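You operate a simulated robot arm through the tools that you are given. There is no shell and no other tool.

Carry out the task below with a simulated robot arm. There is one attempt and no reset: what you move stays moved.

## Task
Put the cassette that the inlay names in its case, shut it and label it.
Fine: the yellow label goes in the middle of the lid, pressed down.

The check looks at the end state, three seconds after you hand in, the way a careful person would. Anything else that was tipped, shoved, dropped, spilled or broken makes it a failure. Lids that push on must go on centred and level and be pressed home; caps that screw on are set level and turned clockwise until they are tight.

## Robot
A 7-joint arm with a two-finger parallel gripper, fixed in place. Base frame: the origin is at the foot of the arm, x ahead of it, y to its left, z up; the work surface is at about z = 740. Lengths are in mm, angles in rad, forces in N, time in s.
With the tool pointing down near the work surface it reaches from about 300 to 680 mm from the base axis. Its first joint turns from -1.152 to 1.152 rad. Payload 1.57 kg.
The tool frame sits at the grasp point between the pads (the TCP): z along the fingers, y along the line on which they close. The tips reach 30 mm beyond it. The gripper opens to 110 mm. The fingers are 24 mm wide and 12 mm thick; the gripper's body (48 by 112 mm) begins 78 mm behind the TCP.
Orientation is that of the tool frame in the base frame, as [roll, pitch, yaw] about the fixed x, y, z axes, in that order (R = Rz(yaw) Ry(pitch) Rx(roll)). With the fingers straight down and closing along the base's y, the tool's x points along the base's -x, its y along +y and its z along -z.

## Interface
- The arm moves only by the tool drive_tool. Its argument "deltas" is a list of rows, each a list of 3 entries, a list of its own where there are three numbers: the shift along the tool's x, y, z in cm, then the turn, a rotation vector about the tool's x, y, z in rad, then the gripper command, from -1 (shut) to 1 (fully open), values between in proportion. In form: [[[tx, ty, tz], [wx, wy, wz], gripper], ...]. A call has 1 to 20 rows; each row is the pose to reach, as a shift and turn from the pose commanded when the call began, along the tool's axes at that moment. A row lasts 0.2 s, in which the tool goes at most 50 mm and 0.15 rad; a call with a longer step from one row to the next is refused whole, and so is a gripper value outside its range. Where a pose cannot be reached the arm comes as near as it can. A force on the tool above 90 N (or 10 N above the force at the start of the call, whichever is more), or a blocked arm, ends the call early, and 0.2 s more pass. Each finger travels about 108 mm/s and halts on what it meets, pressing with about 39 N; the grip force reading is that of the motor and also rises with nothing between the fingers. The clock runs only during rows and for 0.2 s after the last one: add rows that repeat a pose to give the fingers time. The reply holds the time, the measured pose of the TCP, the force on the tool along the base axes, the opening and the grip force, in the units named above and with some noise, with the torque about the TCP (base axes, N m) and any sound that the robot's microphone picked up.
- Cameras (640 x 400 px; columns grow to the right, rows downward): "scene" is fixed at [152.4, -394.6, 1387.6]; the picture's right is [0.85, -0.52, 0.00], its down [-0.38, -0.62, -0.69] and it looks along [0.36, 0.59, -0.72] (base axes); focal length 316 px, centre (320, 200). "wrist" rides on the gripper at [70, 16, -141] in the tool frame; the picture's right is [-0.23, 0.97, 0.00], its down [-0.86, -0.20, -0.48] and it looks along [-0.47, -0.11, 0.88] (tool axes); focal length 222 px, centre (320, 200). There is no depth. A picture from a camera that has moved, and an enlarged one, comes with that camera's place and axes in the base frame and with its lens.
- get_image(camera): a new picture of that camera. No time passes.
- inspect(camera, box): a new picture of the part [left, top, right, bottom] of that camera's present view, enlarged. No time passes.
- sign_off(): hands the job in; it is judged then, once.

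Places have to be worked out from the pictures, the camera data and where the tool is seen. Open the gripper and draw the arm clear of the work before you hand the job in, unless the task says otherwise.

The tools are called after "Call:" as a command line: name --argument value ..., lists and objects as JSON in quotes. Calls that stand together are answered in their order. drive_tool: Moves the arm, as the interface text tells. Its arguments: {"type":"object","properties":{"deltas":{"type":"array","items":{"type":"array"}}},"required":["deltas"]} The other tools are called the same way: get_image (camera) takes a picture; inspect (camera, box) takes an enlarged picture of a part of a camera's view; sign_off () hands the job in.

At the start:

```text
time: 0.0
position: [394.8, 110.9, 1026.3]
tcp_rot: [-3.14, -0.001, -3.14]
force: [-0.2, -0.2, -0.8]
moment: [0.01, 0.0, 0.03]
grip_width: 110.1
finger_force: 0.2
```

scene: 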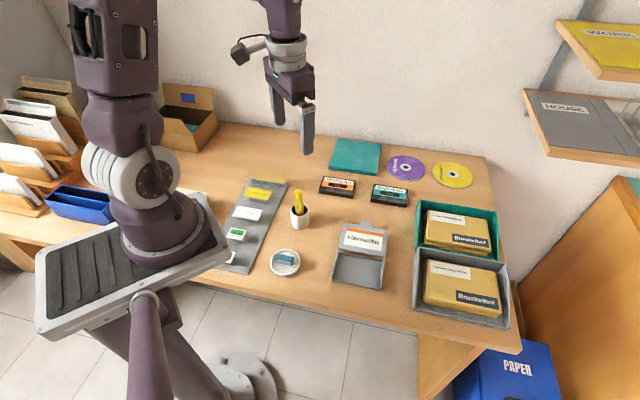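
wrist: 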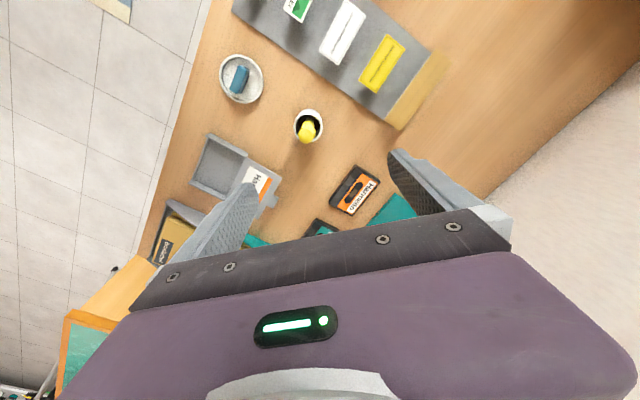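

I'll begin by looking closely at the cassettes, the case with its inlay, and the labels.

Call:
inspect --camera "scene" --box '[310, 160, 430, 300]'

Call:
inspect --camera "scene" --box '[200, 160, 330, 290]'

Call:
inspect --camera "wrist" --box '[150, 100, 400, 270]'

Call:
inspect --camera "wrist" --box '[200, 0, 460, 150]'

```text
2.86 times, centred on (370, 230) of scene
camera zoom: at [152.4, -394.6, 1387.6], right [0.85, -0.52, 0.0], down [-0.38, -0.62, -0.69], along [0.36, 0.59, -0.72], focal length 903 px, centre (177, 114)
```

zoom: 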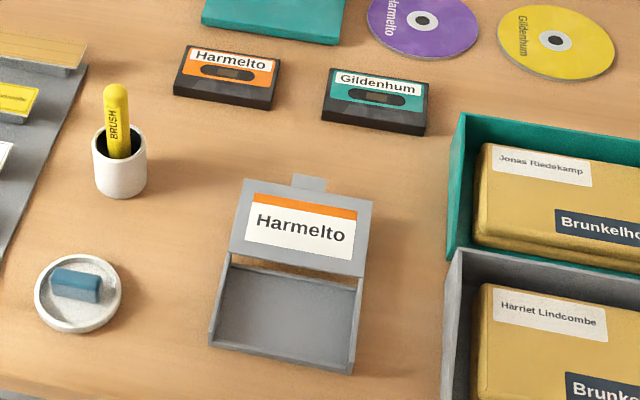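

```text
3.08 times, centred on (265, 225) of scene
camera zoom: at [152.4, -394.6, 1387.6], right [0.85, -0.52, 0.0], down [-0.38, -0.62, -0.69], along [0.36, 0.59, -0.72], focal length 973 px, centre (489, 123)
```

zoom: 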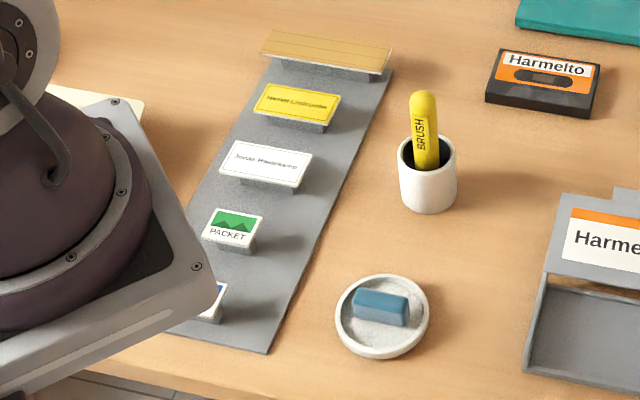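

```text
2.35 times, centred on (275, 185) of wrist
camera zoom: at [324.5, 127.1, 1166.5], right [0.23, 0.97, 0.0], down [0.86, -0.2, 0.48], along [0.47, -0.11, -0.88], focal length 523 px, centre (426, 235)
```

zoom: 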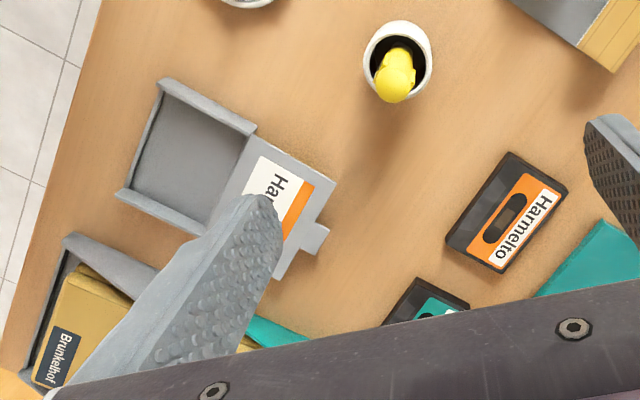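

```text
2.46 times, centred on (330, 75) of wrist
camera zoom: at [324.5, 127.1, 1166.5], right [0.23, 0.97, 0.0], down [0.86, -0.2, 0.48], along [0.47, -0.11, -0.88], focal length 547 px, centre (295, 508)
```

zoom: 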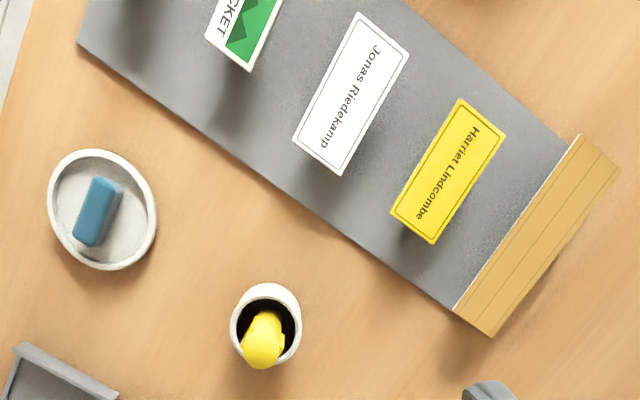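

The inlay reads "Harmelto" (the orange cassette) and the yellow label reads "Harriet Lindcombe". I'll zoom in further to measure positions from the fixed camera.

Call:
inspect --camera "scene" --box '[315, 210, 405, 300]'

Call:
inspect --camera "scene" --box '[310, 165, 420, 215]'

Call:
inspect --camera "scene" --box '[225, 165, 305, 225]'

Call:
inspect --camera "wrist" --box '[180, 120, 300, 220]'

Call:
inspect --camera "wrist" --box '[300, 150, 400, 230]'

```text
4.44 times, centred on (360, 255) of scene
camera zoom: at [152.4, -394.6, 1387.6], right [0.85, -0.52, 0.0], down [-0.38, -0.62, -0.69], along [0.36, 0.59, -0.72], focal length 1405 px, centre (142, -44)
```

zoom: 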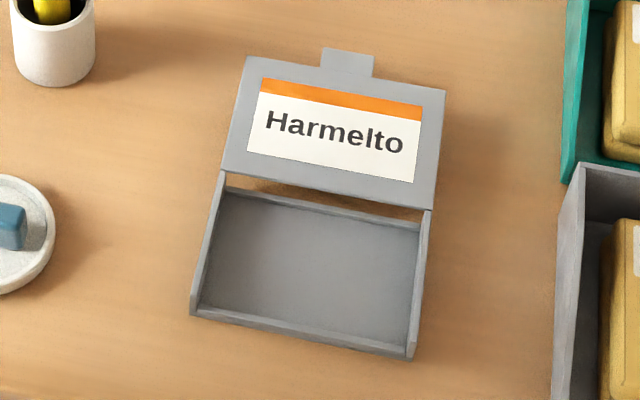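

```text
5.82 times, centred on (365, 190) of scene
camera zoom: at [152.4, -394.6, 1387.6], right [0.85, -0.52, 0.0], down [-0.38, -0.62, -0.69], along [0.36, 0.59, -0.72], focal length 1840 px, centre (58, 258)
```

zoom: 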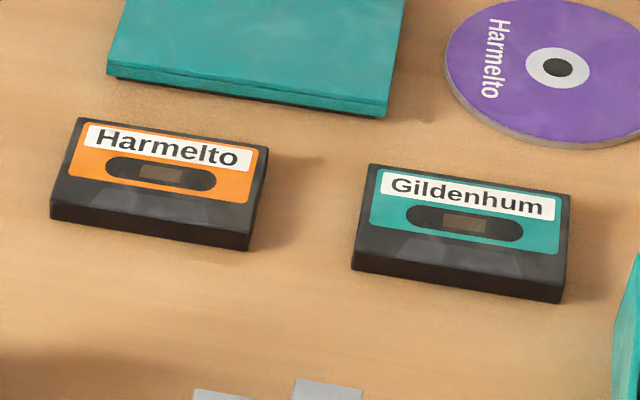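

```text
6.67 times, centred on (265, 195) of scene
camera zoom: at [152.4, -394.6, 1387.6], right [0.85, -0.52, 0.0], down [-0.38, -0.62, -0.69], along [0.36, 0.59, -0.72], focal length 2108 px, centre (687, 233)
```

zoom: 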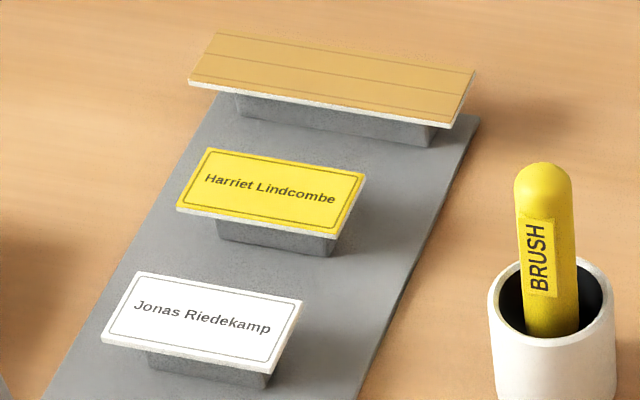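

```text
4.00 times, centred on (240, 170) of wrist
camera zoom: at [324.5, 127.1, 1166.5], right [0.23, 0.97, 0.0], down [0.86, -0.2, 0.48], along [0.47, -0.11, -0.88], focal length 888 px, centre (640, 320)
```

zoom: 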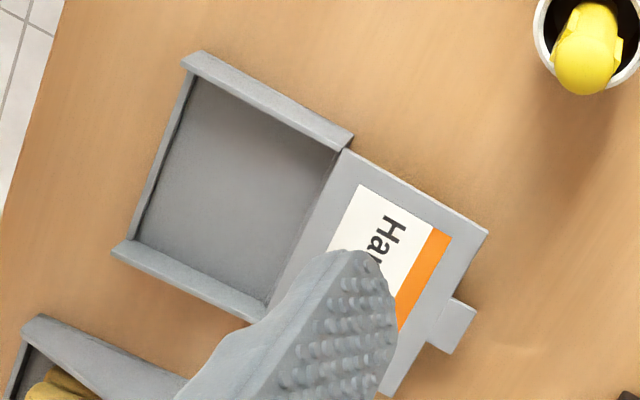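

```text
5.00 times, centred on (350, 190) of wrist
camera zoom: at [324.5, 127.1, 1166.5], right [0.23, 0.97, 0.0], down [0.86, -0.2, 0.48], along [0.47, -0.11, -0.88], focal length 1111 px, centre (170, 250)
```

zoom: 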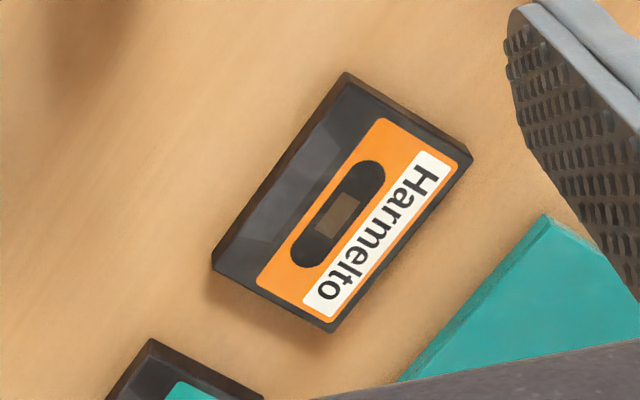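

The three main items all sit at about -45°. From the scene view I estimate the Harmelto cassette near (543,145), the tray around (430,-80) with its hinge on the +x+y side, and the yellow label near (332,234). I'll raise the wrist camera over the case, turned -45°, for a closer look.

Call:
drive_tool --deltas '[[[0.8, -3.3, 1.0], [0, 0, -0.11], 1], [[1.6, -6.7, 2.0], [0, 0, -0.22], 1], [[2.4, -10.0, 3.0], [0, 0, -0.33], 1], [[3.2, -13.4, 4.0], [0, 0, -0.45], 1], [[4.0, -16.7, 5.0], [0, 0, -0.56], 1], [[4.9, -20.0, 6.3], [0, 0, -0.67], 1], [[5.7, -23.4, 7.6], [0, 0, -0.785], 1], [[5.7, -23.4, 7.6], [0, 0, -0.785], 1]]'

```text
time: 1.8
position: [338.7, -121.6, 948.8]
tcp_rot: [-3.142, 0.0, -2.355]
force: [0.2, -0.4, -0.5]
moment: [-0.01, 0.0, 0.01]
grip_width: 110.2
finger_force: 0.0
```

The tool is in position above and in front of the case. I'll take a picture from here.

Call:
get_image --camera "wrist"

```text
taken
camera wrist: at [278.0, -159.8, 1090.0], right [-0.53, 0.85, 0.0], down [0.74, 0.46, 0.48], along [0.41, 0.25, -0.88], focal length 222 px, centre (320, 200)
```

wrist: 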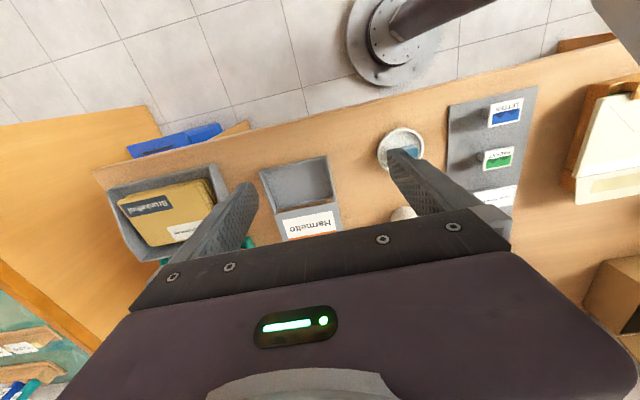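

The wrist picture's upper half looks straight down on the tool's +x side, so I need to shift the tool about 18 cm to put the camera right over the case.

Call:
drive_tool --deltas '[[[-4.5, -1.2, 0], [0, 0, 0], 1], [[-9.0, -2.4, 0], [0, 0, 0], 1], [[-13.5, -3.6, 0], [0, 0, 0], 1], [[-18.2, -4.7, 0], [0, 0, 0], 1], [[-18.2, -4.7, 0], [0, 0, 0], 1]]'

Call:
get_image --camera "wrist"

Call:
inspect --camera "wrist" --box '[230, 20, 410, 160]'

```text
time: 3.0
position: [500.5, -28.5, 949.9]
tcp_rot: [3.141, 0.002, -2.357]
force: [-0.2, -0.3, 0.4]
moment: [-0.02, -0.02, 0.0]
grip_width: 109.9
finger_force: 0.1
```

```text
taken
camera wrist: at [439.9, -65.5, 1090.9], right [-0.53, 0.85, 0.0], down [0.75, 0.46, 0.48], along [0.41, 0.25, -0.88], focal length 222 px, centre (320, 200)
```

wrist: 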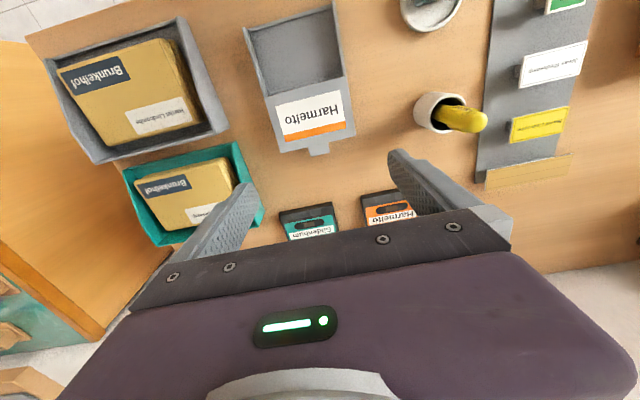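

```text
2.86 times, centred on (320, 90) of wrist
camera zoom: at [439.9, -65.5, 1090.9], right [-0.53, 0.85, 0.0], down [0.75, 0.46, 0.48], along [0.41, 0.25, -0.88], focal length 635 px, centre (320, 514)
```

zoom: 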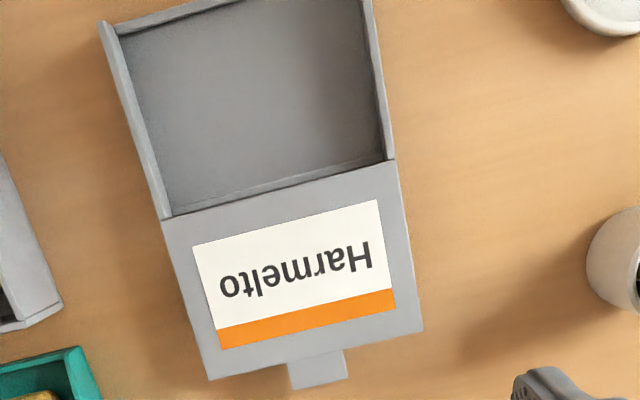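

The lid lies flat open at about z 757, with a tab roughly 30 mm wide and 15 mm long on its far edge. I'll zoom in on the tray, tab, cassette and label from here.

Call:
inspect --camera "wrist" --box '[230, 0, 370, 90]'

Call:
inspect --camera "wrist" --box '[260, 110, 380, 180]'

Call:
inspect --camera "wrist" --box '[460, 20, 620, 200]'

Call:
inspect --camera "scene" --box '[325, 235, 395, 295]'

```text
4.44 times, centred on (300, 45) of wrist
camera zoom: at [439.9, -65.5, 1090.9], right [-0.53, 0.85, 0.0], down [0.75, 0.46, 0.48], along [0.41, 0.25, -0.88], focal length 987 px, centre (409, 889)
```

zoom: 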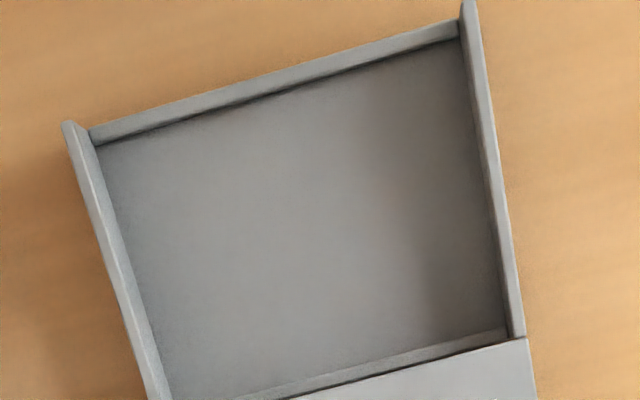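

```text
5.33 times, centred on (320, 145) of wrist
camera zoom: at [439.9, -65.5, 1090.9], right [-0.53, 0.85, 0.0], down [0.75, 0.46, 0.48], along [0.41, 0.25, -0.88], focal length 1185 px, centre (320, 493)
```

zoom: 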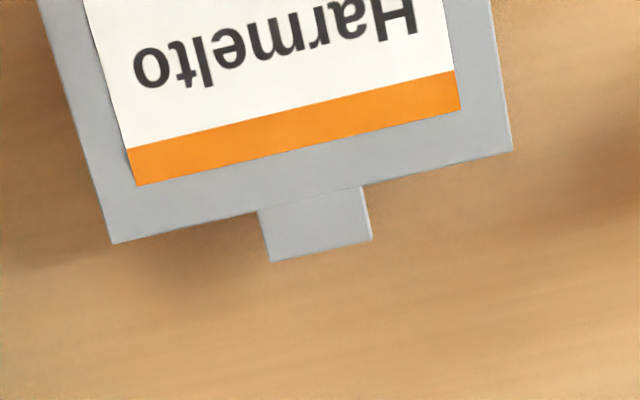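

```text
2.22 times, centred on (540, 110) of wrist
camera zoom: at [439.9, -65.5, 1090.9], right [-0.53, 0.85, 0.0], down [0.75, 0.46, 0.48], along [0.41, 0.25, -0.88], focal length 494 px, centre (-169, 400)
```

zoom: 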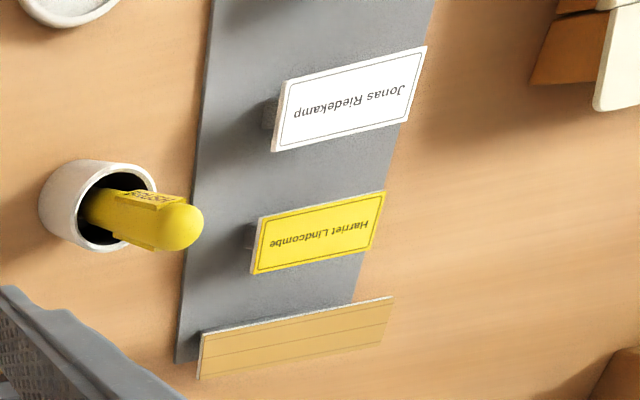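

```text
6.67 times, centred on (360, 265) of scene
camera zoom: at [152.4, -394.5, 1387.6], right [0.85, -0.52, 0.0], down [-0.38, -0.62, -0.69], along [0.36, 0.59, -0.72], focal length 2108 px, centre (53, -233)
```

zoom: 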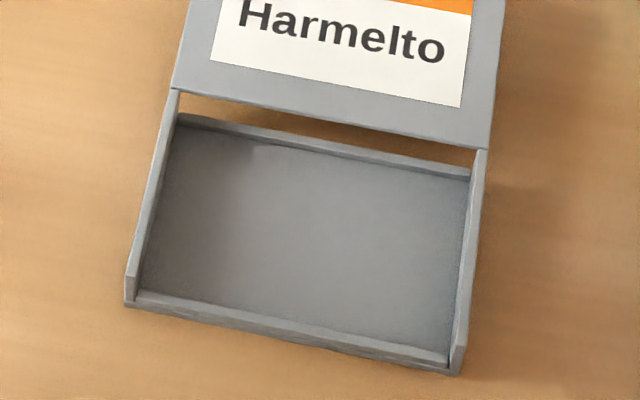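

The tray has tall side walls and low front and rear walls, and the lid edge sits right behind the rear wall. I'll zoom in on the tray corners to get its inner size and wall heights, and look at the cassette too.

Call:
inspect --camera "wrist" --box '[240, 15, 290, 45]'

Call:
inspect --camera "wrist" --box '[310, 0, 360, 30]'

Call:
inspect --camera "wrist" --box '[255, 75, 305, 105]'

Call:
inspect --camera "wrist" --box '[315, 60, 365, 90]'

Call:
inspect --camera "scene" --box '[335, 240, 365, 260]'

Call:
inspect --camera "scene" --box '[365, 270, 395, 295]'

```text
12.80 times, centred on (265, 30) of wrist
camera zoom: at [439.9, -65.5, 1090.9], right [-0.53, 0.85, 0.0], down [0.75, 0.46, 0.48], along [0.41, 0.25, -0.88], focal length 2843 px, centre (1024, 2376)
```

zoom: 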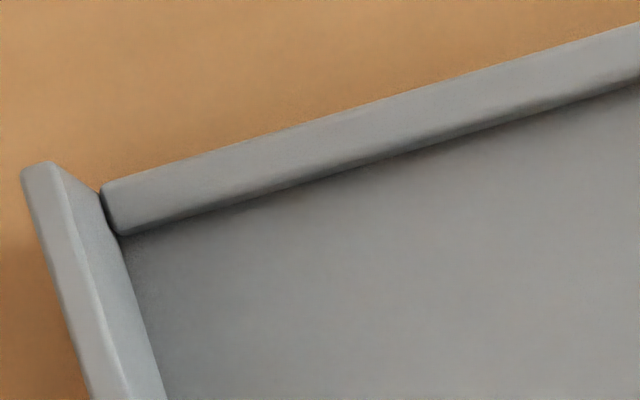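

```text
12.80 times, centred on (335, 15) of wrist
camera zoom: at [439.9, -65.5, 1090.9], right [-0.53, 0.85, 0.0], down [0.75, 0.46, 0.48], along [0.41, 0.25, -0.88], focal length 2843 px, centre (128, 2568)
```

zoom: 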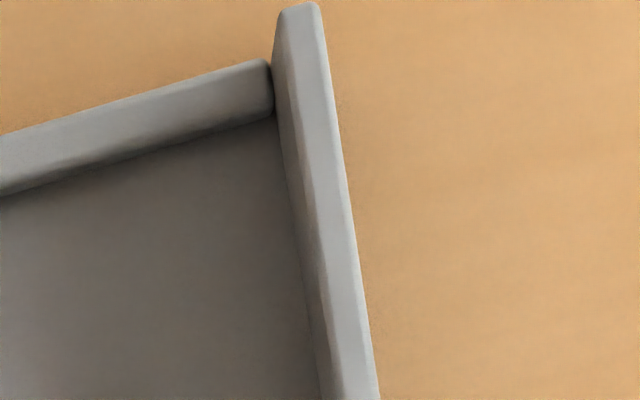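

```text
12.80 times, centred on (280, 90) of wrist
camera zoom: at [439.9, -65.5, 1090.9], right [-0.53, 0.85, 0.0], down [0.75, 0.46, 0.48], along [0.41, 0.25, -0.88], focal length 2843 px, centre (832, 1608)
```

zoom: 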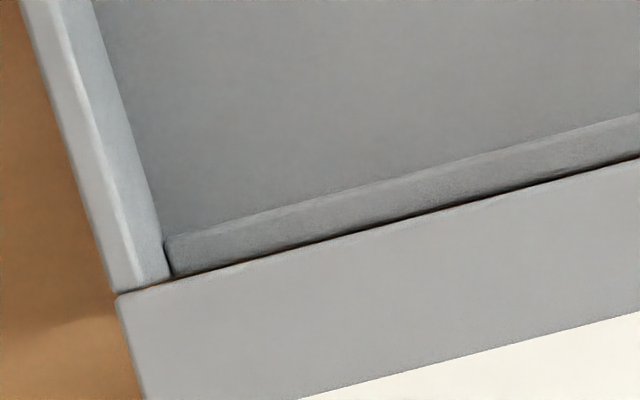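

```text
12.80 times, centred on (340, 75) of wrist
camera zoom: at [439.9, -65.5, 1090.9], right [-0.53, 0.85, 0.0], down [0.75, 0.46, 0.48], along [0.41, 0.25, -0.88], focal length 2843 px, centre (64, 1800)
```

zoom: 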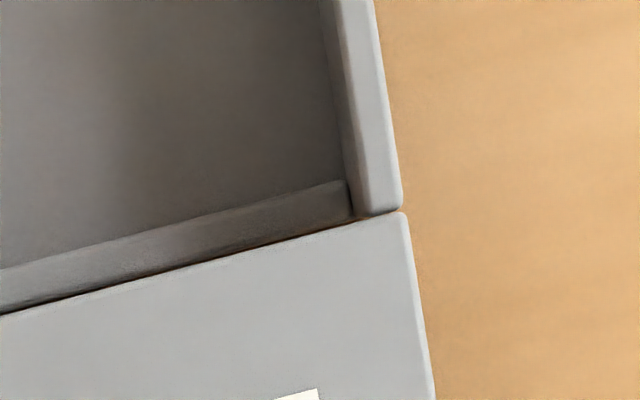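

```text
16.00 times, centred on (350, 250) of scene
camera zoom: at [152.4, -394.5, 1387.6], right [0.85, -0.52, 0.0], down [-0.38, -0.62, -0.69], along [0.36, 0.59, -0.72], focal length 5059 px, centre (-160, -600)
```

zoom: 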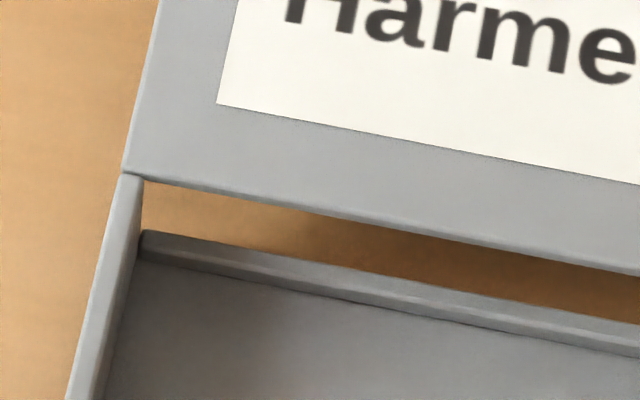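

```text
16.00 times, centred on (380, 282) of scene
camera zoom: at [152.4, -394.5, 1387.6], right [0.85, -0.52, 0.0], down [-0.38, -0.62, -0.69], along [0.36, 0.59, -0.72], focal length 5059 px, centre (-640, -1120)
```

zoom: 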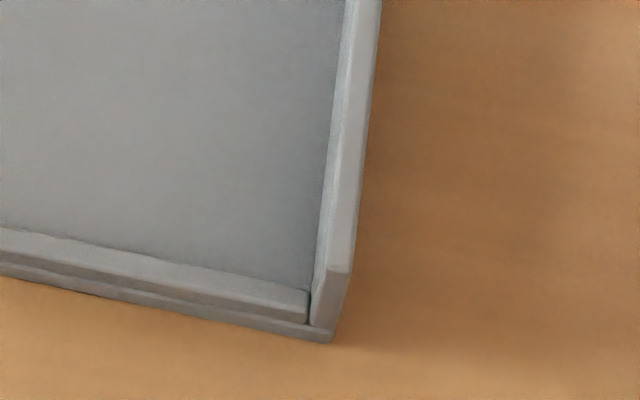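

Measured in the 45° case frame, the tray is 114 × 78 mm outside and about 105 × 70 inside, centred at (430.7,-106.4). The side walls reach z≈757 and the front and rear lips only about 746. Next I'll move the camera above the cassettes and measure the Harmelto cassette.

Call:
drive_tool --deltas '[[[-4.0, 1.6, 0], [0, 0, 0], 1], [[-8.0, 3.1, 0], [0, 0, 0], 1], [[-12.0, 4.7, 0], [0, 0, 0], 1], [[-16.0, 6.3, 0], [0, 0, 0], 1], [[-19.7, 7.7, 0], [0, 0, 0], 1], [[-19.7, 7.7, 0], [0, 0, 0], 1]]'

Call:
get_image --camera "wrist"

```text
time: 4.4
position: [584.2, 165.9, 950.3]
tcp_rot: [3.141, 0.0, -2.356]
force: [0.8, 0.3, 0.5]
moment: [-0.03, 0.03, 0.01]
grip_width: 109.8
finger_force: 0.1
```

```text
taken
camera wrist: at [523.2, 128.0, 1091.0], right [-0.53, 0.85, 0.0], down [0.75, 0.46, 0.48], along [0.41, 0.25, -0.88], focal length 222 px, centre (320, 200)
```

wrist: 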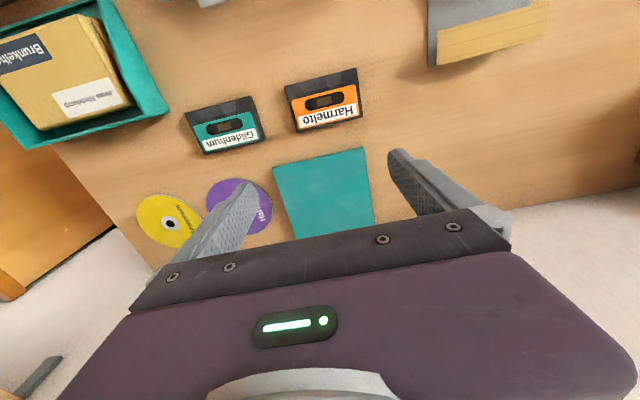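

The Harmelto cassette is visible from above with a free gap to its neighbours. I'll zoom in to find its corners.

Call:
inspect --camera "wrist" --box '[270, 50, 380, 145]'

Call:
inspect --camera "wrist" --box '[180, 60, 390, 170]'

Call:
inspect --camera "scene" --box '[312, 170, 362, 205]'

```text
4.21 times, centred on (325, 98) of wrist
camera zoom: at [523.2, 128.0, 1091.0], right [-0.53, 0.85, 0.0], down [0.75, 0.46, 0.48], along [0.41, 0.25, -0.88], focal length 935 px, centre (299, 632)
```

zoom: 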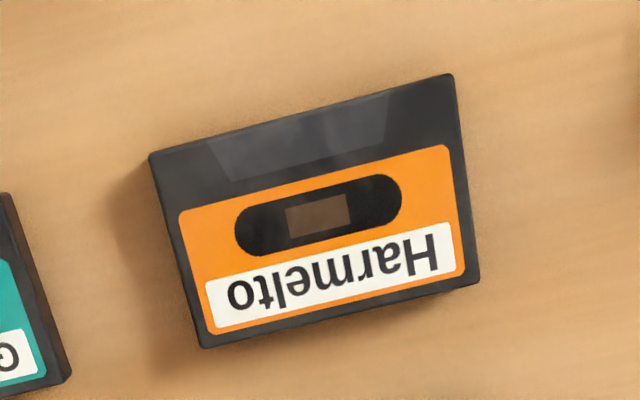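

```text
3.05 times, centred on (285, 115) of wrist
camera zoom: at [523.2, 128.0, 1091.0], right [-0.53, 0.85, 0.0], down [0.75, 0.46, 0.48], along [0.41, 0.25, -0.88], focal length 677 px, centre (427, 459)
```

zoom: 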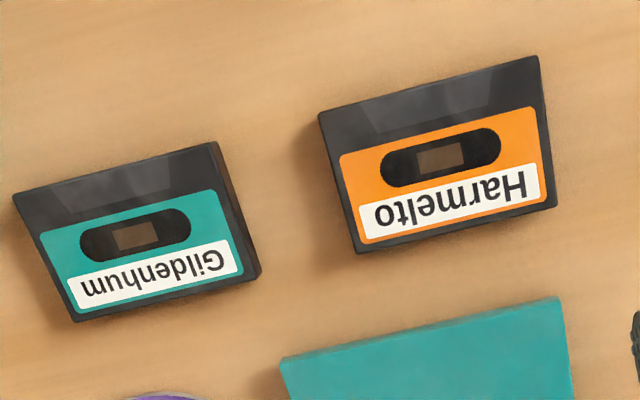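

```text
11.43 times, centred on (337, 188) of scene
camera zoom: at [152.4, -394.5, 1387.6], right [0.85, -0.52, 0.0], down [-0.38, -0.62, -0.69], along [0.36, 0.59, -0.72], focal length 3614 px, centre (126, 343)
```

zoom: 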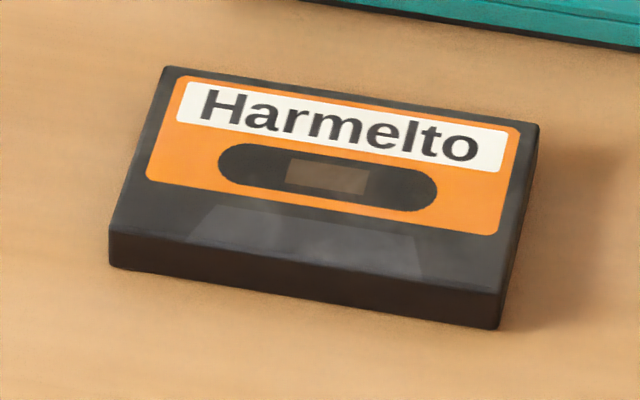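

I place the Harmelto cassette's top centre at (543.6,148.9), z≈753. It is about 99 × 63 mm at -45°, so its long axis lines up with the finger closing line. I'll move over it with the gripper open and come down to just above it.

Call:
drive_tool --deltas '[[[2.0, 0.8, 0], [0, 0, 0], 1], [[4.07, 1.67, 0], [0, 0, 0], 1], [[4.07, 1.67, 4.0], [0, 0, 0], 1], [[4.07, 1.67, 8.0], [0, 0, 0], 1], [[4.07, 1.67, 11.5], [0, 0, 0], 1], [[4.07, 1.67, 14.5], [0, 0, 0], 1], [[4.07, 1.67, 14.5], [0, 0, 0], 1], [[4.07, 1.67, 14.5], [0, 0, 0], 1]]'

Call:
get_image --camera "wrist"

Call:
inspect --camera "scene" --box '[290, 120, 410, 220]'

```text
time: 6.2
position: [544.2, 150.3, 804.4]
tcp_rot: [-3.141, 0.0, -2.356]
force: [-0.2, 0.5, -0.4]
moment: [-0.03, 0.01, 0.0]
grip_width: 109.9
finger_force: 0.1
```

```text
taken
camera wrist: at [483.1, 112.5, 944.7], right [-0.53, 0.85, 0.0], down [0.75, 0.46, 0.48], along [0.41, 0.25, -0.88], focal length 222 px, centre (320, 200)
```

wrist: 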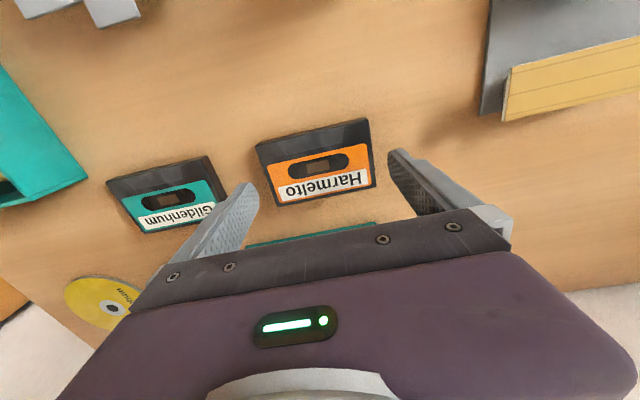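

```text
4.00 times, centred on (350, 170) of scene
camera zoom: at [152.4, -394.6, 1387.6], right [0.85, -0.52, 0.0], down [-0.38, -0.62, -0.69], along [0.36, 0.59, -0.72], focal length 1265 px, centre (200, 320)
```

zoom: 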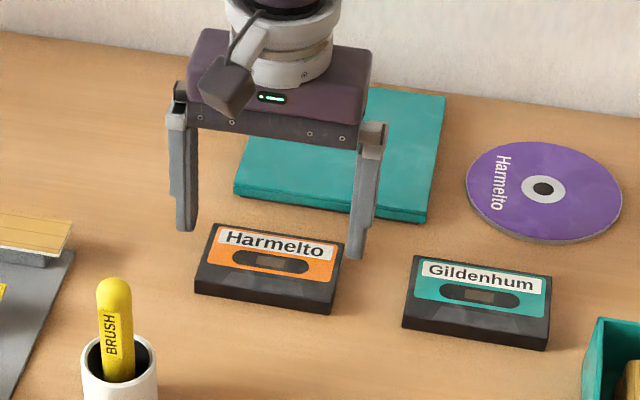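

The fingers straddle the cassette's ends. I'll check the centring precisely with a zoom before going lower.

Call:
inspect --camera "wrist" --box '[230, 100, 410, 220]'

```text
3.33 times, centred on (320, 160) of wrist
camera zoom: at [483.1, 112.5, 944.7], right [-0.53, 0.85, 0.0], down [0.75, 0.46, 0.48], along [0.41, 0.25, -0.88], focal length 740 px, centre (320, 333)
```

zoom: 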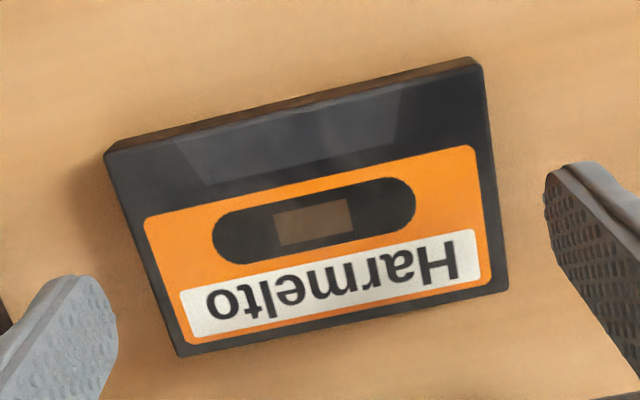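

The cassette's centre is 1 mm off in tool x and y, which I'll correct. Then I'll go down so the tips overlap the cassette's top 5–6 mm, and close.

Call:
drive_tool --deltas '[[[0.1, -0.1, 0.5], [0, 0, 0], 1], [[0.1, -0.1, 1.2], [0, 0, 0], 1], [[0.1, -0.1, 2.0], [0, 0, 0], 1], [[0.1, -0.1, 2.75], [0, 0, 0], 1], [[0.1, -0.1, 2.75], [0, 0, 0], 1]]'

Call:
inspect --camera "scene" --box '[310, 150, 390, 210]'

Call:
inspect --camera "wrist" --box '[230, 100, 410, 220]'

```text
time: 7.4
position: [544.7, 147.9, 775.6]
tcp_rot: [-3.141, -0.001, -2.358]
force: [0.2, 0.0, 0.1]
moment: [0.02, 0.0, 0.0]
grip_width: 109.6
finger_force: 0.0
```

```text
6.67 times, centred on (350, 180) of scene
camera zoom: at [152.4, -394.6, 1387.6], right [0.85, -0.52, 0.0], down [-0.38, -0.62, -0.69], along [0.36, 0.59, -0.72], focal length 2108 px, centre (120, 333)
```

zoom: 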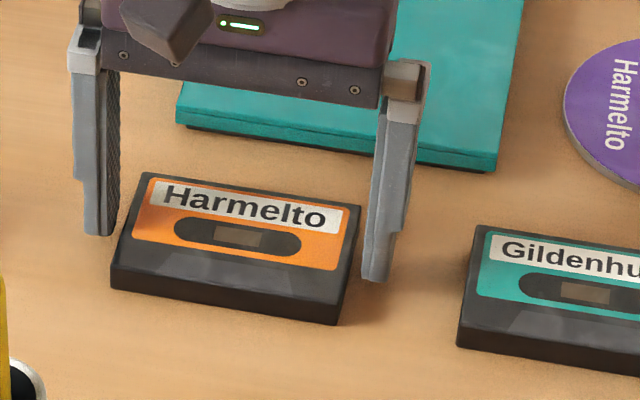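

```text
3.33 times, centred on (320, 160) of wrist
camera zoom: at [483.3, 110.5, 917.1], right [-0.53, 0.85, 0.0], down [0.75, 0.46, 0.48], along [0.41, 0.25, -0.88], focal length 740 px, centre (320, 333)
```

zoom: 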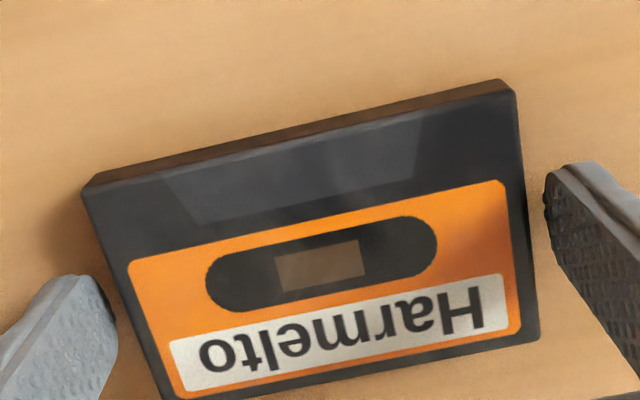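

The tips now sit about 6 mm below the cassette's top on both sides. I'll close the gripper and check the grip.

Call:
drive_tool --deltas '[[[0, 0, 0], [0, 0, 0], 0.75], [[0, 0, 0], [0, 0, 0], 0.5], [[0, 0, 0], [0, 0, 0], 0.2], [[0, 0, 0], [0, 0, 0], -0.2], [[0, 0, 0], [0, 0, 0], -0.2]]'

Call:
inspect --camera "scene" --box '[310, 150, 390, 210]'

```text
time: 8.6
position: [545.3, 148.1, 777.3]
tcp_rot: [-3.141, 0.0, -2.355]
force: [-0.3, -0.1, 0.5]
moment: [-0.01, 0.0, 0.02]
grip_width: 99.0
finger_force: 39.4
```

```text
6.67 times, centred on (350, 180) of scene
camera zoom: at [152.4, -394.6, 1387.6], right [0.85, -0.52, 0.0], down [-0.38, -0.62, -0.69], along [0.36, 0.59, -0.72], focal length 2108 px, centre (120, 333)
```

zoom: 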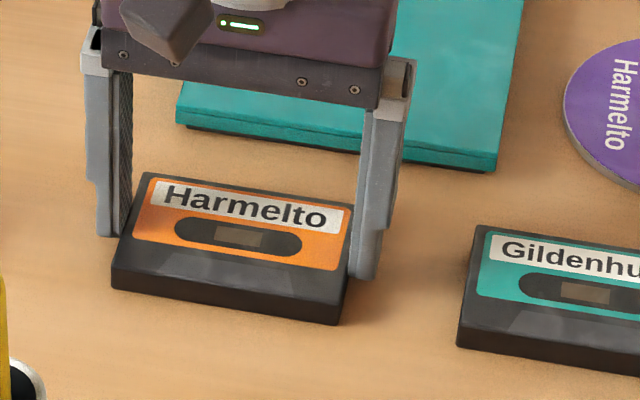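

The gripper holds the cassette at 99 mm width with full force. I'll lift it 10 cm and check that it stays level.

Call:
drive_tool --deltas '[[[0, 0, -0.5], [0, 0, 0], -0.2], [[0, 0, -1.5], [0, 0, 0], -0.2], [[0, 0, -3.5], [0, 0, 0], -0.2], [[0, 0, -6.0], [0, 0, 0], -0.2], [[0, 0, -8.5], [0, 0, 0], -0.2], [[0, 0, -10.0], [0, 0, 0], -0.2], [[0, 0, -10.0], [0, 0, 0], -0.2]]'

Call:
inspect --camera "scene" --box '[300, 80, 400, 200]'

Call:
inspect --camera "wrist" --box '[230, 80, 410, 220]'

```text
time: 10.2
position: [544.5, 147.1, 877.9]
tcp_rot: [3.141, -0.001, -2.357]
force: [0.5, 1.0, 0.0]
moment: [-0.01, 0.02, 0.03]
grip_width: 43.9
finger_force: 0.1
```

```text
3.33 times, centred on (350, 140) of scene
camera zoom: at [152.4, -394.6, 1387.6], right [0.85, -0.52, 0.0], down [-0.38, -0.62, -0.69], along [0.36, 0.59, -0.72], focal length 1054 px, centre (220, 400)
```

zoom: 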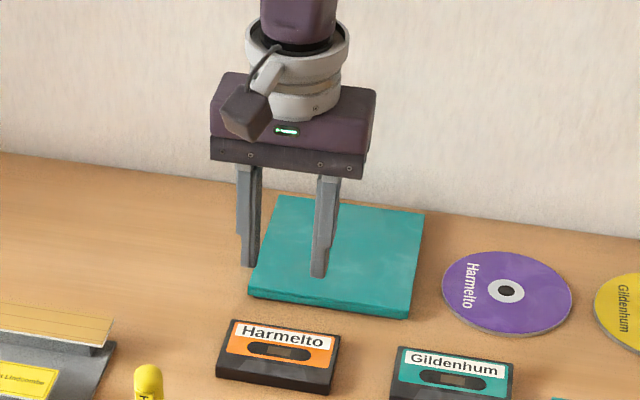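

```text
2.86 times, centred on (320, 150) of wrist
camera zoom: at [482.7, 109.1, 1018.0], right [-0.53, 0.85, 0.0], down [0.75, 0.46, 0.48], along [0.41, 0.25, -0.88], focal length 635 px, centre (320, 343)
```

zoom: 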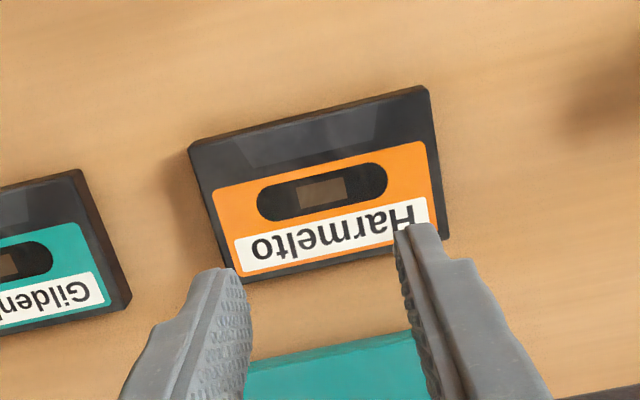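

The cassette slipped out at once and stayed where it was, so the overlap was too small. I'll reopen, come down again about 3 mm deeper (tips about 744) and regrip, then test with a short lift.

Call:
drive_tool --deltas '[[[0, 0, 0], [0, 0, 0], 1], [[0, 0, 0], [0, 0, 0], 1], [[0, 0, 2.5], [0, 0, 0], 1], [[0, 0, 5.5], [0, 0, 0], 1], [[0, 0, 8.0], [0, 0, 0], 1], [[0, 0, 9.5], [0, 0, 0], 1], [[0, 0, 10.3], [0, 0, 0], 1], [[0, 0, 10.3], [0, 0, 0], 1]]'

Call:
inspect --camera "scene" --box '[320, 160, 380, 210]'

Call:
inspect --camera "wrist" --box '[230, 110, 420, 230]'

```text
time: 12.0
position: [544.8, 148.9, 775.2]
tcp_rot: [-3.142, -0.001, -2.356]
force: [-0.4, 0.1, 0.0]
moment: [-0.01, -0.01, -0.01]
grip_width: 110.1
finger_force: 0.2
```

```text
8.00 times, centred on (350, 185) of scene
camera zoom: at [152.4, -394.6, 1387.6], right [0.85, -0.52, 0.0], down [-0.38, -0.62, -0.69], along [0.36, 0.59, -0.72], focal length 2530 px, centre (80, 320)
```

zoom: 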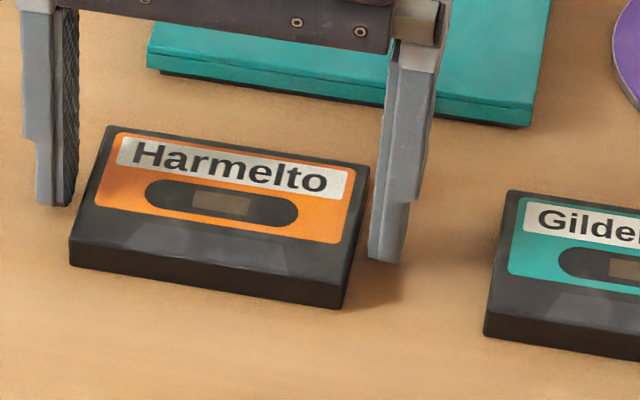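

```text
3.33 times, centred on (325, 170) of wrist
camera zoom: at [482.9, 110.5, 915.6], right [-0.53, 0.85, 0.0], down [0.75, 0.46, 0.48], along [0.41, 0.25, -0.88], focal length 740 px, centre (303, 300)
```

zoom: 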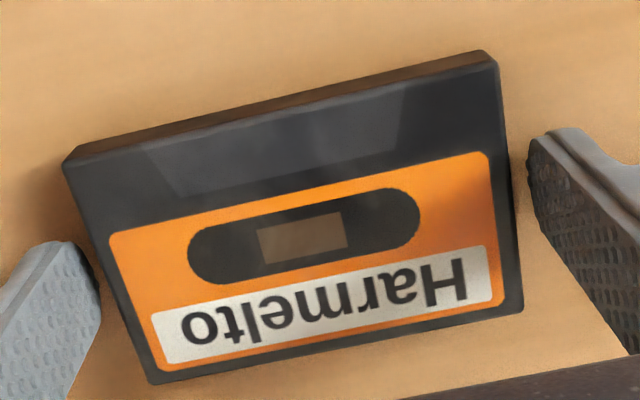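

The tips are now about 8 mm below the cassette's top. I'll close fully, then test-lift by 1 cm.

Call:
drive_tool --deltas '[[[0, 0, 0], [0, 0, 0], 0.78], [[0, 0, 0], [0, 0, 0], 0.6], [[0, 0, 0], [0, 0, 0], 0], [[0, 0, 0], [0, 0, 0], -1], [[0, 0, 0], [0, 0, 0], -1], [[0, 0, -0.3], [0, 0, 0], -1], [[0, 0, -0.6], [0, 0, 0], -1], [[0, 0, -1.0], [0, 0, 0], -1], [[0, 0, -1.0], [0, 0, 0], -1]]'

Call:
inspect --camera "scene" --box '[320, 160, 380, 210]'

```text
time: 14.0
position: [544.1, 147.6, 785.2]
tcp_rot: [-3.141, 0.002, -2.355]
force: [0.2, 0.2, -0.5]
moment: [-0.04, 0.0, 0.0]
grip_width: 98.9
finger_force: 39.2
```

```text
8.00 times, centred on (350, 185) of scene
camera zoom: at [152.4, -394.6, 1387.6], right [0.85, -0.52, 0.0], down [-0.38, -0.62, -0.69], along [0.36, 0.59, -0.72], focal length 2530 px, centre (80, 320)
```

zoom: 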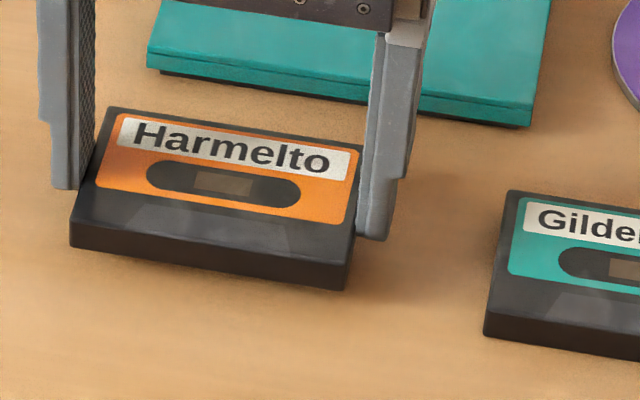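

The cassette came up with the gripper this time. I'll lift to a safe height more slowly and check again.

Call:
drive_tool --deltas '[[[0, 0, -0.8], [0, 0, 0], -1], [[0, 0, -2.0], [0, 0, 0], -1], [[0, 0, -3.5], [0, 0, 0], -1], [[0, 0, -5.5], [0, 0, 0], -1], [[0, 0, -7.5], [0, 0, 0], -1], [[0, 0, -9.0], [0, 0, 0], -1], [[0, 0, -9.8], [0, 0, 0], -1], [[0, 0, -9.8], [0, 0, 0], -1]]'

Call:
inspect --camera "scene" --box '[310, 90, 390, 190]'

Call:
inspect --camera "wrist" --box '[230, 110, 420, 230]'

```text
time: 15.8
position: [543.6, 146.7, 882.9]
tcp_rot: [-3.141, 0.001, -2.355]
force: [-0.1, 0.8, -0.6]
moment: [-0.02, 0.03, -0.01]
grip_width: 99.1
finger_force: 38.9
```

```text
4.00 times, centred on (350, 140) of scene
camera zoom: at [152.4, -394.6, 1387.6], right [0.85, -0.52, 0.0], down [-0.38, -0.62, -0.69], along [0.36, 0.59, -0.72], focal length 1265 px, centre (200, 440)
```

zoom: 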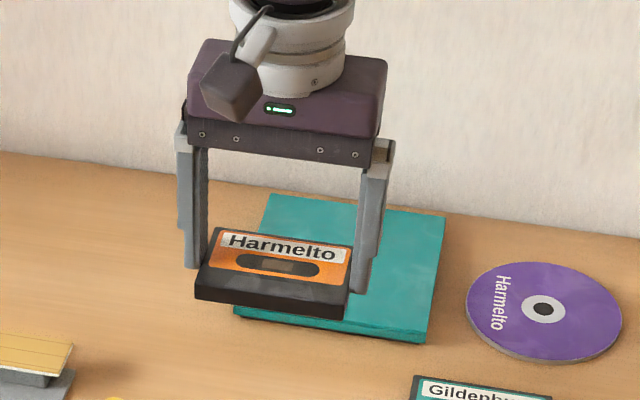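

```text
3.33 times, centred on (325, 170) of wrist
camera zoom: at [482.8, 109.9, 1022.6], right [-0.53, 0.85, 0.0], down [0.75, 0.46, 0.48], along [0.41, 0.25, -0.88], focal length 740 px, centre (303, 300)
```

zoom: 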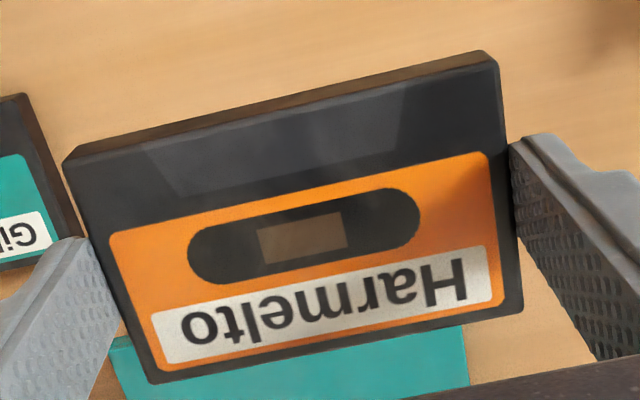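

The cassette is held level and centred on the tool within 0.5 mm. I'll carry it over the tray centre at (430.7,-106.4) and lower part way so I can check alignment.

Call:
drive_tool --deltas '[[[2.5, -1.0, 0], [0, 0, 0], -1], [[6.0, -2.3, 0], [0, 0, 0], -1], [[10.0, -3.9, 0], [0, 0, 0], -1], [[14.0, -5.4, 0], [0, 0, 0], -1], [[18.0, -6.9, 0], [0, 0, 0], -1], [[22.0, -8.5, 0], [0, 0, 0], -1], [[24.8, -9.6, 0], [0, 0, 0], -1], [[26.0, -10.03, 0], [0, 0, 0], -1], [[26.0, -10.03, 2.0], [0, 0, 0], -1], [[26.0, -10.03, 4.0], [0, 0, 0], -1], [[26.0, -10.03, 4.0], [0, 0, 0], -1], [[26.0, -10.03, 4.0], [0, 0, 0], -1]]'

Call:
get_image --camera "wrist"

Call:
inspect --camera "wrist" --box '[220, 80, 420, 230]'

Call:
inspect --camera "scene" --box '[310, 180, 410, 300]'

```text
time: 18.4
position: [430.8, -106.2, 843.3]
tcp_rot: [3.14, -0.003, -2.356]
force: [0.4, 0.1, -0.4]
moment: [0.03, 0.0, 0.04]
grip_width: 99.0
finger_force: 38.9
```

```text
taken
camera wrist: at [370.0, -144.0, 983.6], right [-0.53, 0.85, 0.0], down [0.75, 0.46, 0.48], along [0.41, 0.25, -0.88], focal length 222 px, centre (320, 200)
```

wrist: 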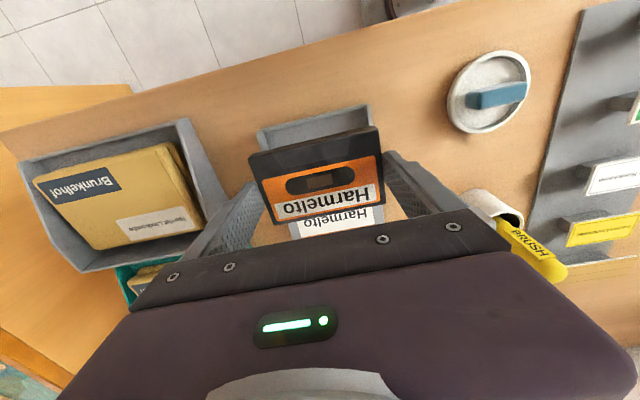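

```text
2.67 times, centred on (320, 155) of wrist
camera zoom: at [370.0, -144.0, 983.6], right [-0.53, 0.85, 0.0], down [0.75, 0.46, 0.48], along [0.41, 0.25, -0.88], focal length 592 px, centre (320, 320)
```

zoom: 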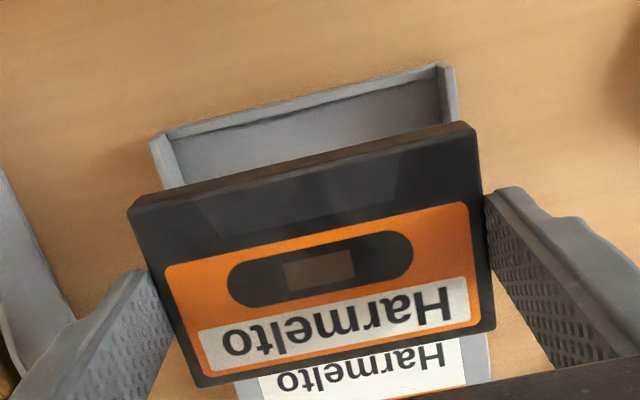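

```text
3.33 times, centred on (360, 240) of scene
camera zoom: at [152.4, -394.6, 1387.6], right [0.85, -0.52, 0.0], down [-0.38, -0.62, -0.69], along [0.36, 0.59, -0.72], focal length 1054 px, centre (187, 67)
```

zoom: 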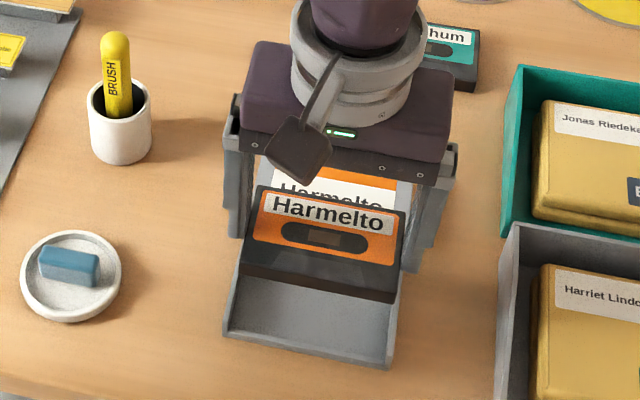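

The tray centre sits within about 0.5 mm of the cassette's. I'll nudge that out and go down to just above the side walls.

Call:
drive_tool --deltas '[[[0.03, 0.04, 1.2], [0, 0, 0], -1], [[0.03, 0.04, 2.6], [0, 0, 0], -1], [[0.03, 0.04, 3.8], [0, 0, 0], -1], [[0.03, 0.04, 4.7], [0, 0, 0], -1], [[0.03, 0.04, 4.7], [0, 0, 0], -1], [[0.03, 0.04, 4.7], [0, 0, 0], -1]]'

Call:
inspect --camera "wrist" --box '[240, 100, 400, 220]'

Call:
inspect --camera "wrist" --box '[240, 130, 300, 170]'

Call:
inspect --camera "wrist" --box '[340, 100, 400, 140]'

Call:
inspect --camera "scene" --box '[320, 210, 410, 300]'

```text
time: 19.8
position: [430.5, -108.0, 795.0]
tcp_rot: [-3.141, 0.0, -2.356]
force: [-0.9, 0.5, -1.4]
moment: [0.01, -0.01, -0.02]
grip_width: 99.0
finger_force: 39.2
```

```text
3.33 times, centred on (320, 160) of wrist
camera zoom: at [369.5, -144.9, 935.7], right [-0.53, 0.85, 0.0], down [0.75, 0.46, 0.48], along [0.41, 0.25, -0.88], focal length 740 px, centre (320, 333)
```

zoom: 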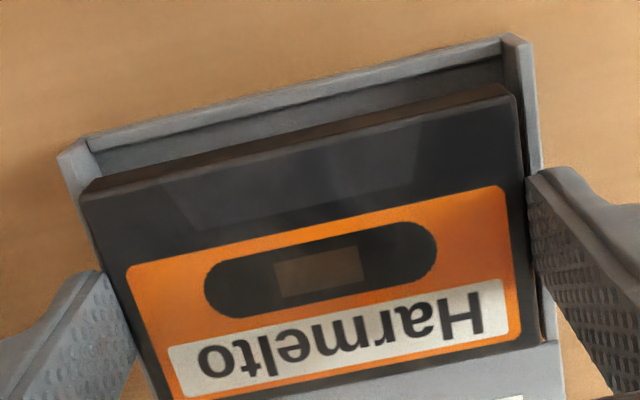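

```text
10.00 times, centred on (270, 150) of wrist
camera zoom: at [369.5, -144.9, 935.7], right [-0.53, 0.85, 0.0], down [0.75, 0.46, 0.48], along [0.41, 0.25, -0.88], focal length 2221 px, centre (820, 700)
```

zoom: 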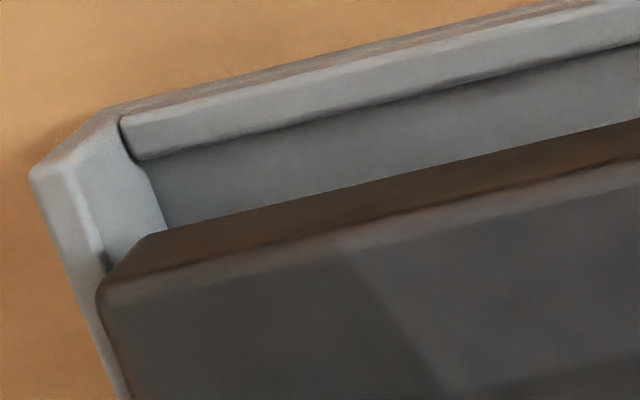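

```text
10.00 times, centred on (370, 120) of wrist
camera zoom: at [369.5, -144.9, 935.7], right [-0.53, 0.85, 0.0], down [0.75, 0.46, 0.48], along [0.41, 0.25, -0.88], focal length 2221 px, centre (-180, 1000)
```

zoom: 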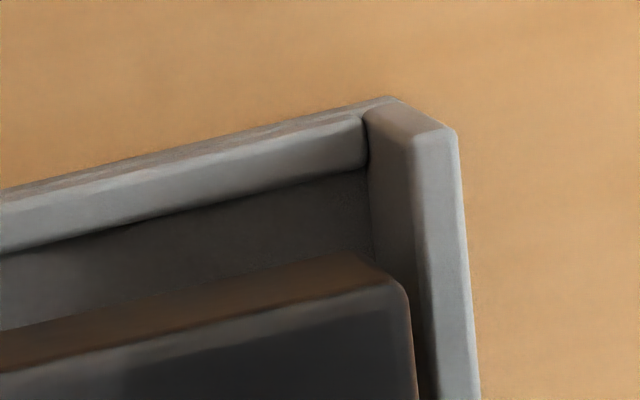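

```text
4.44 times, centred on (365, 255) of scene
camera zoom: at [152.4, -394.6, 1387.6], right [0.85, -0.52, 0.0], down [-0.38, -0.62, -0.69], along [0.36, 0.59, -0.72], focal length 1405 px, centre (120, -44)
```

zoom: 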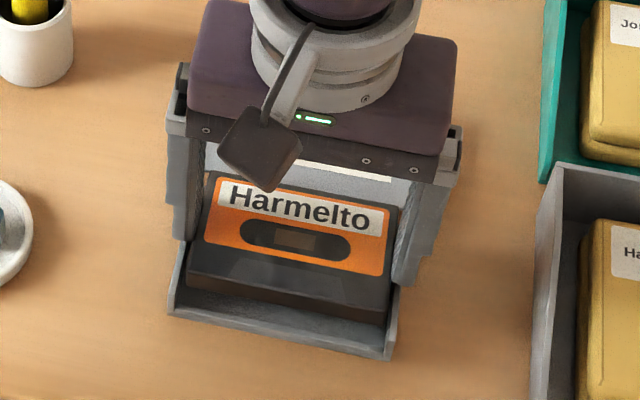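

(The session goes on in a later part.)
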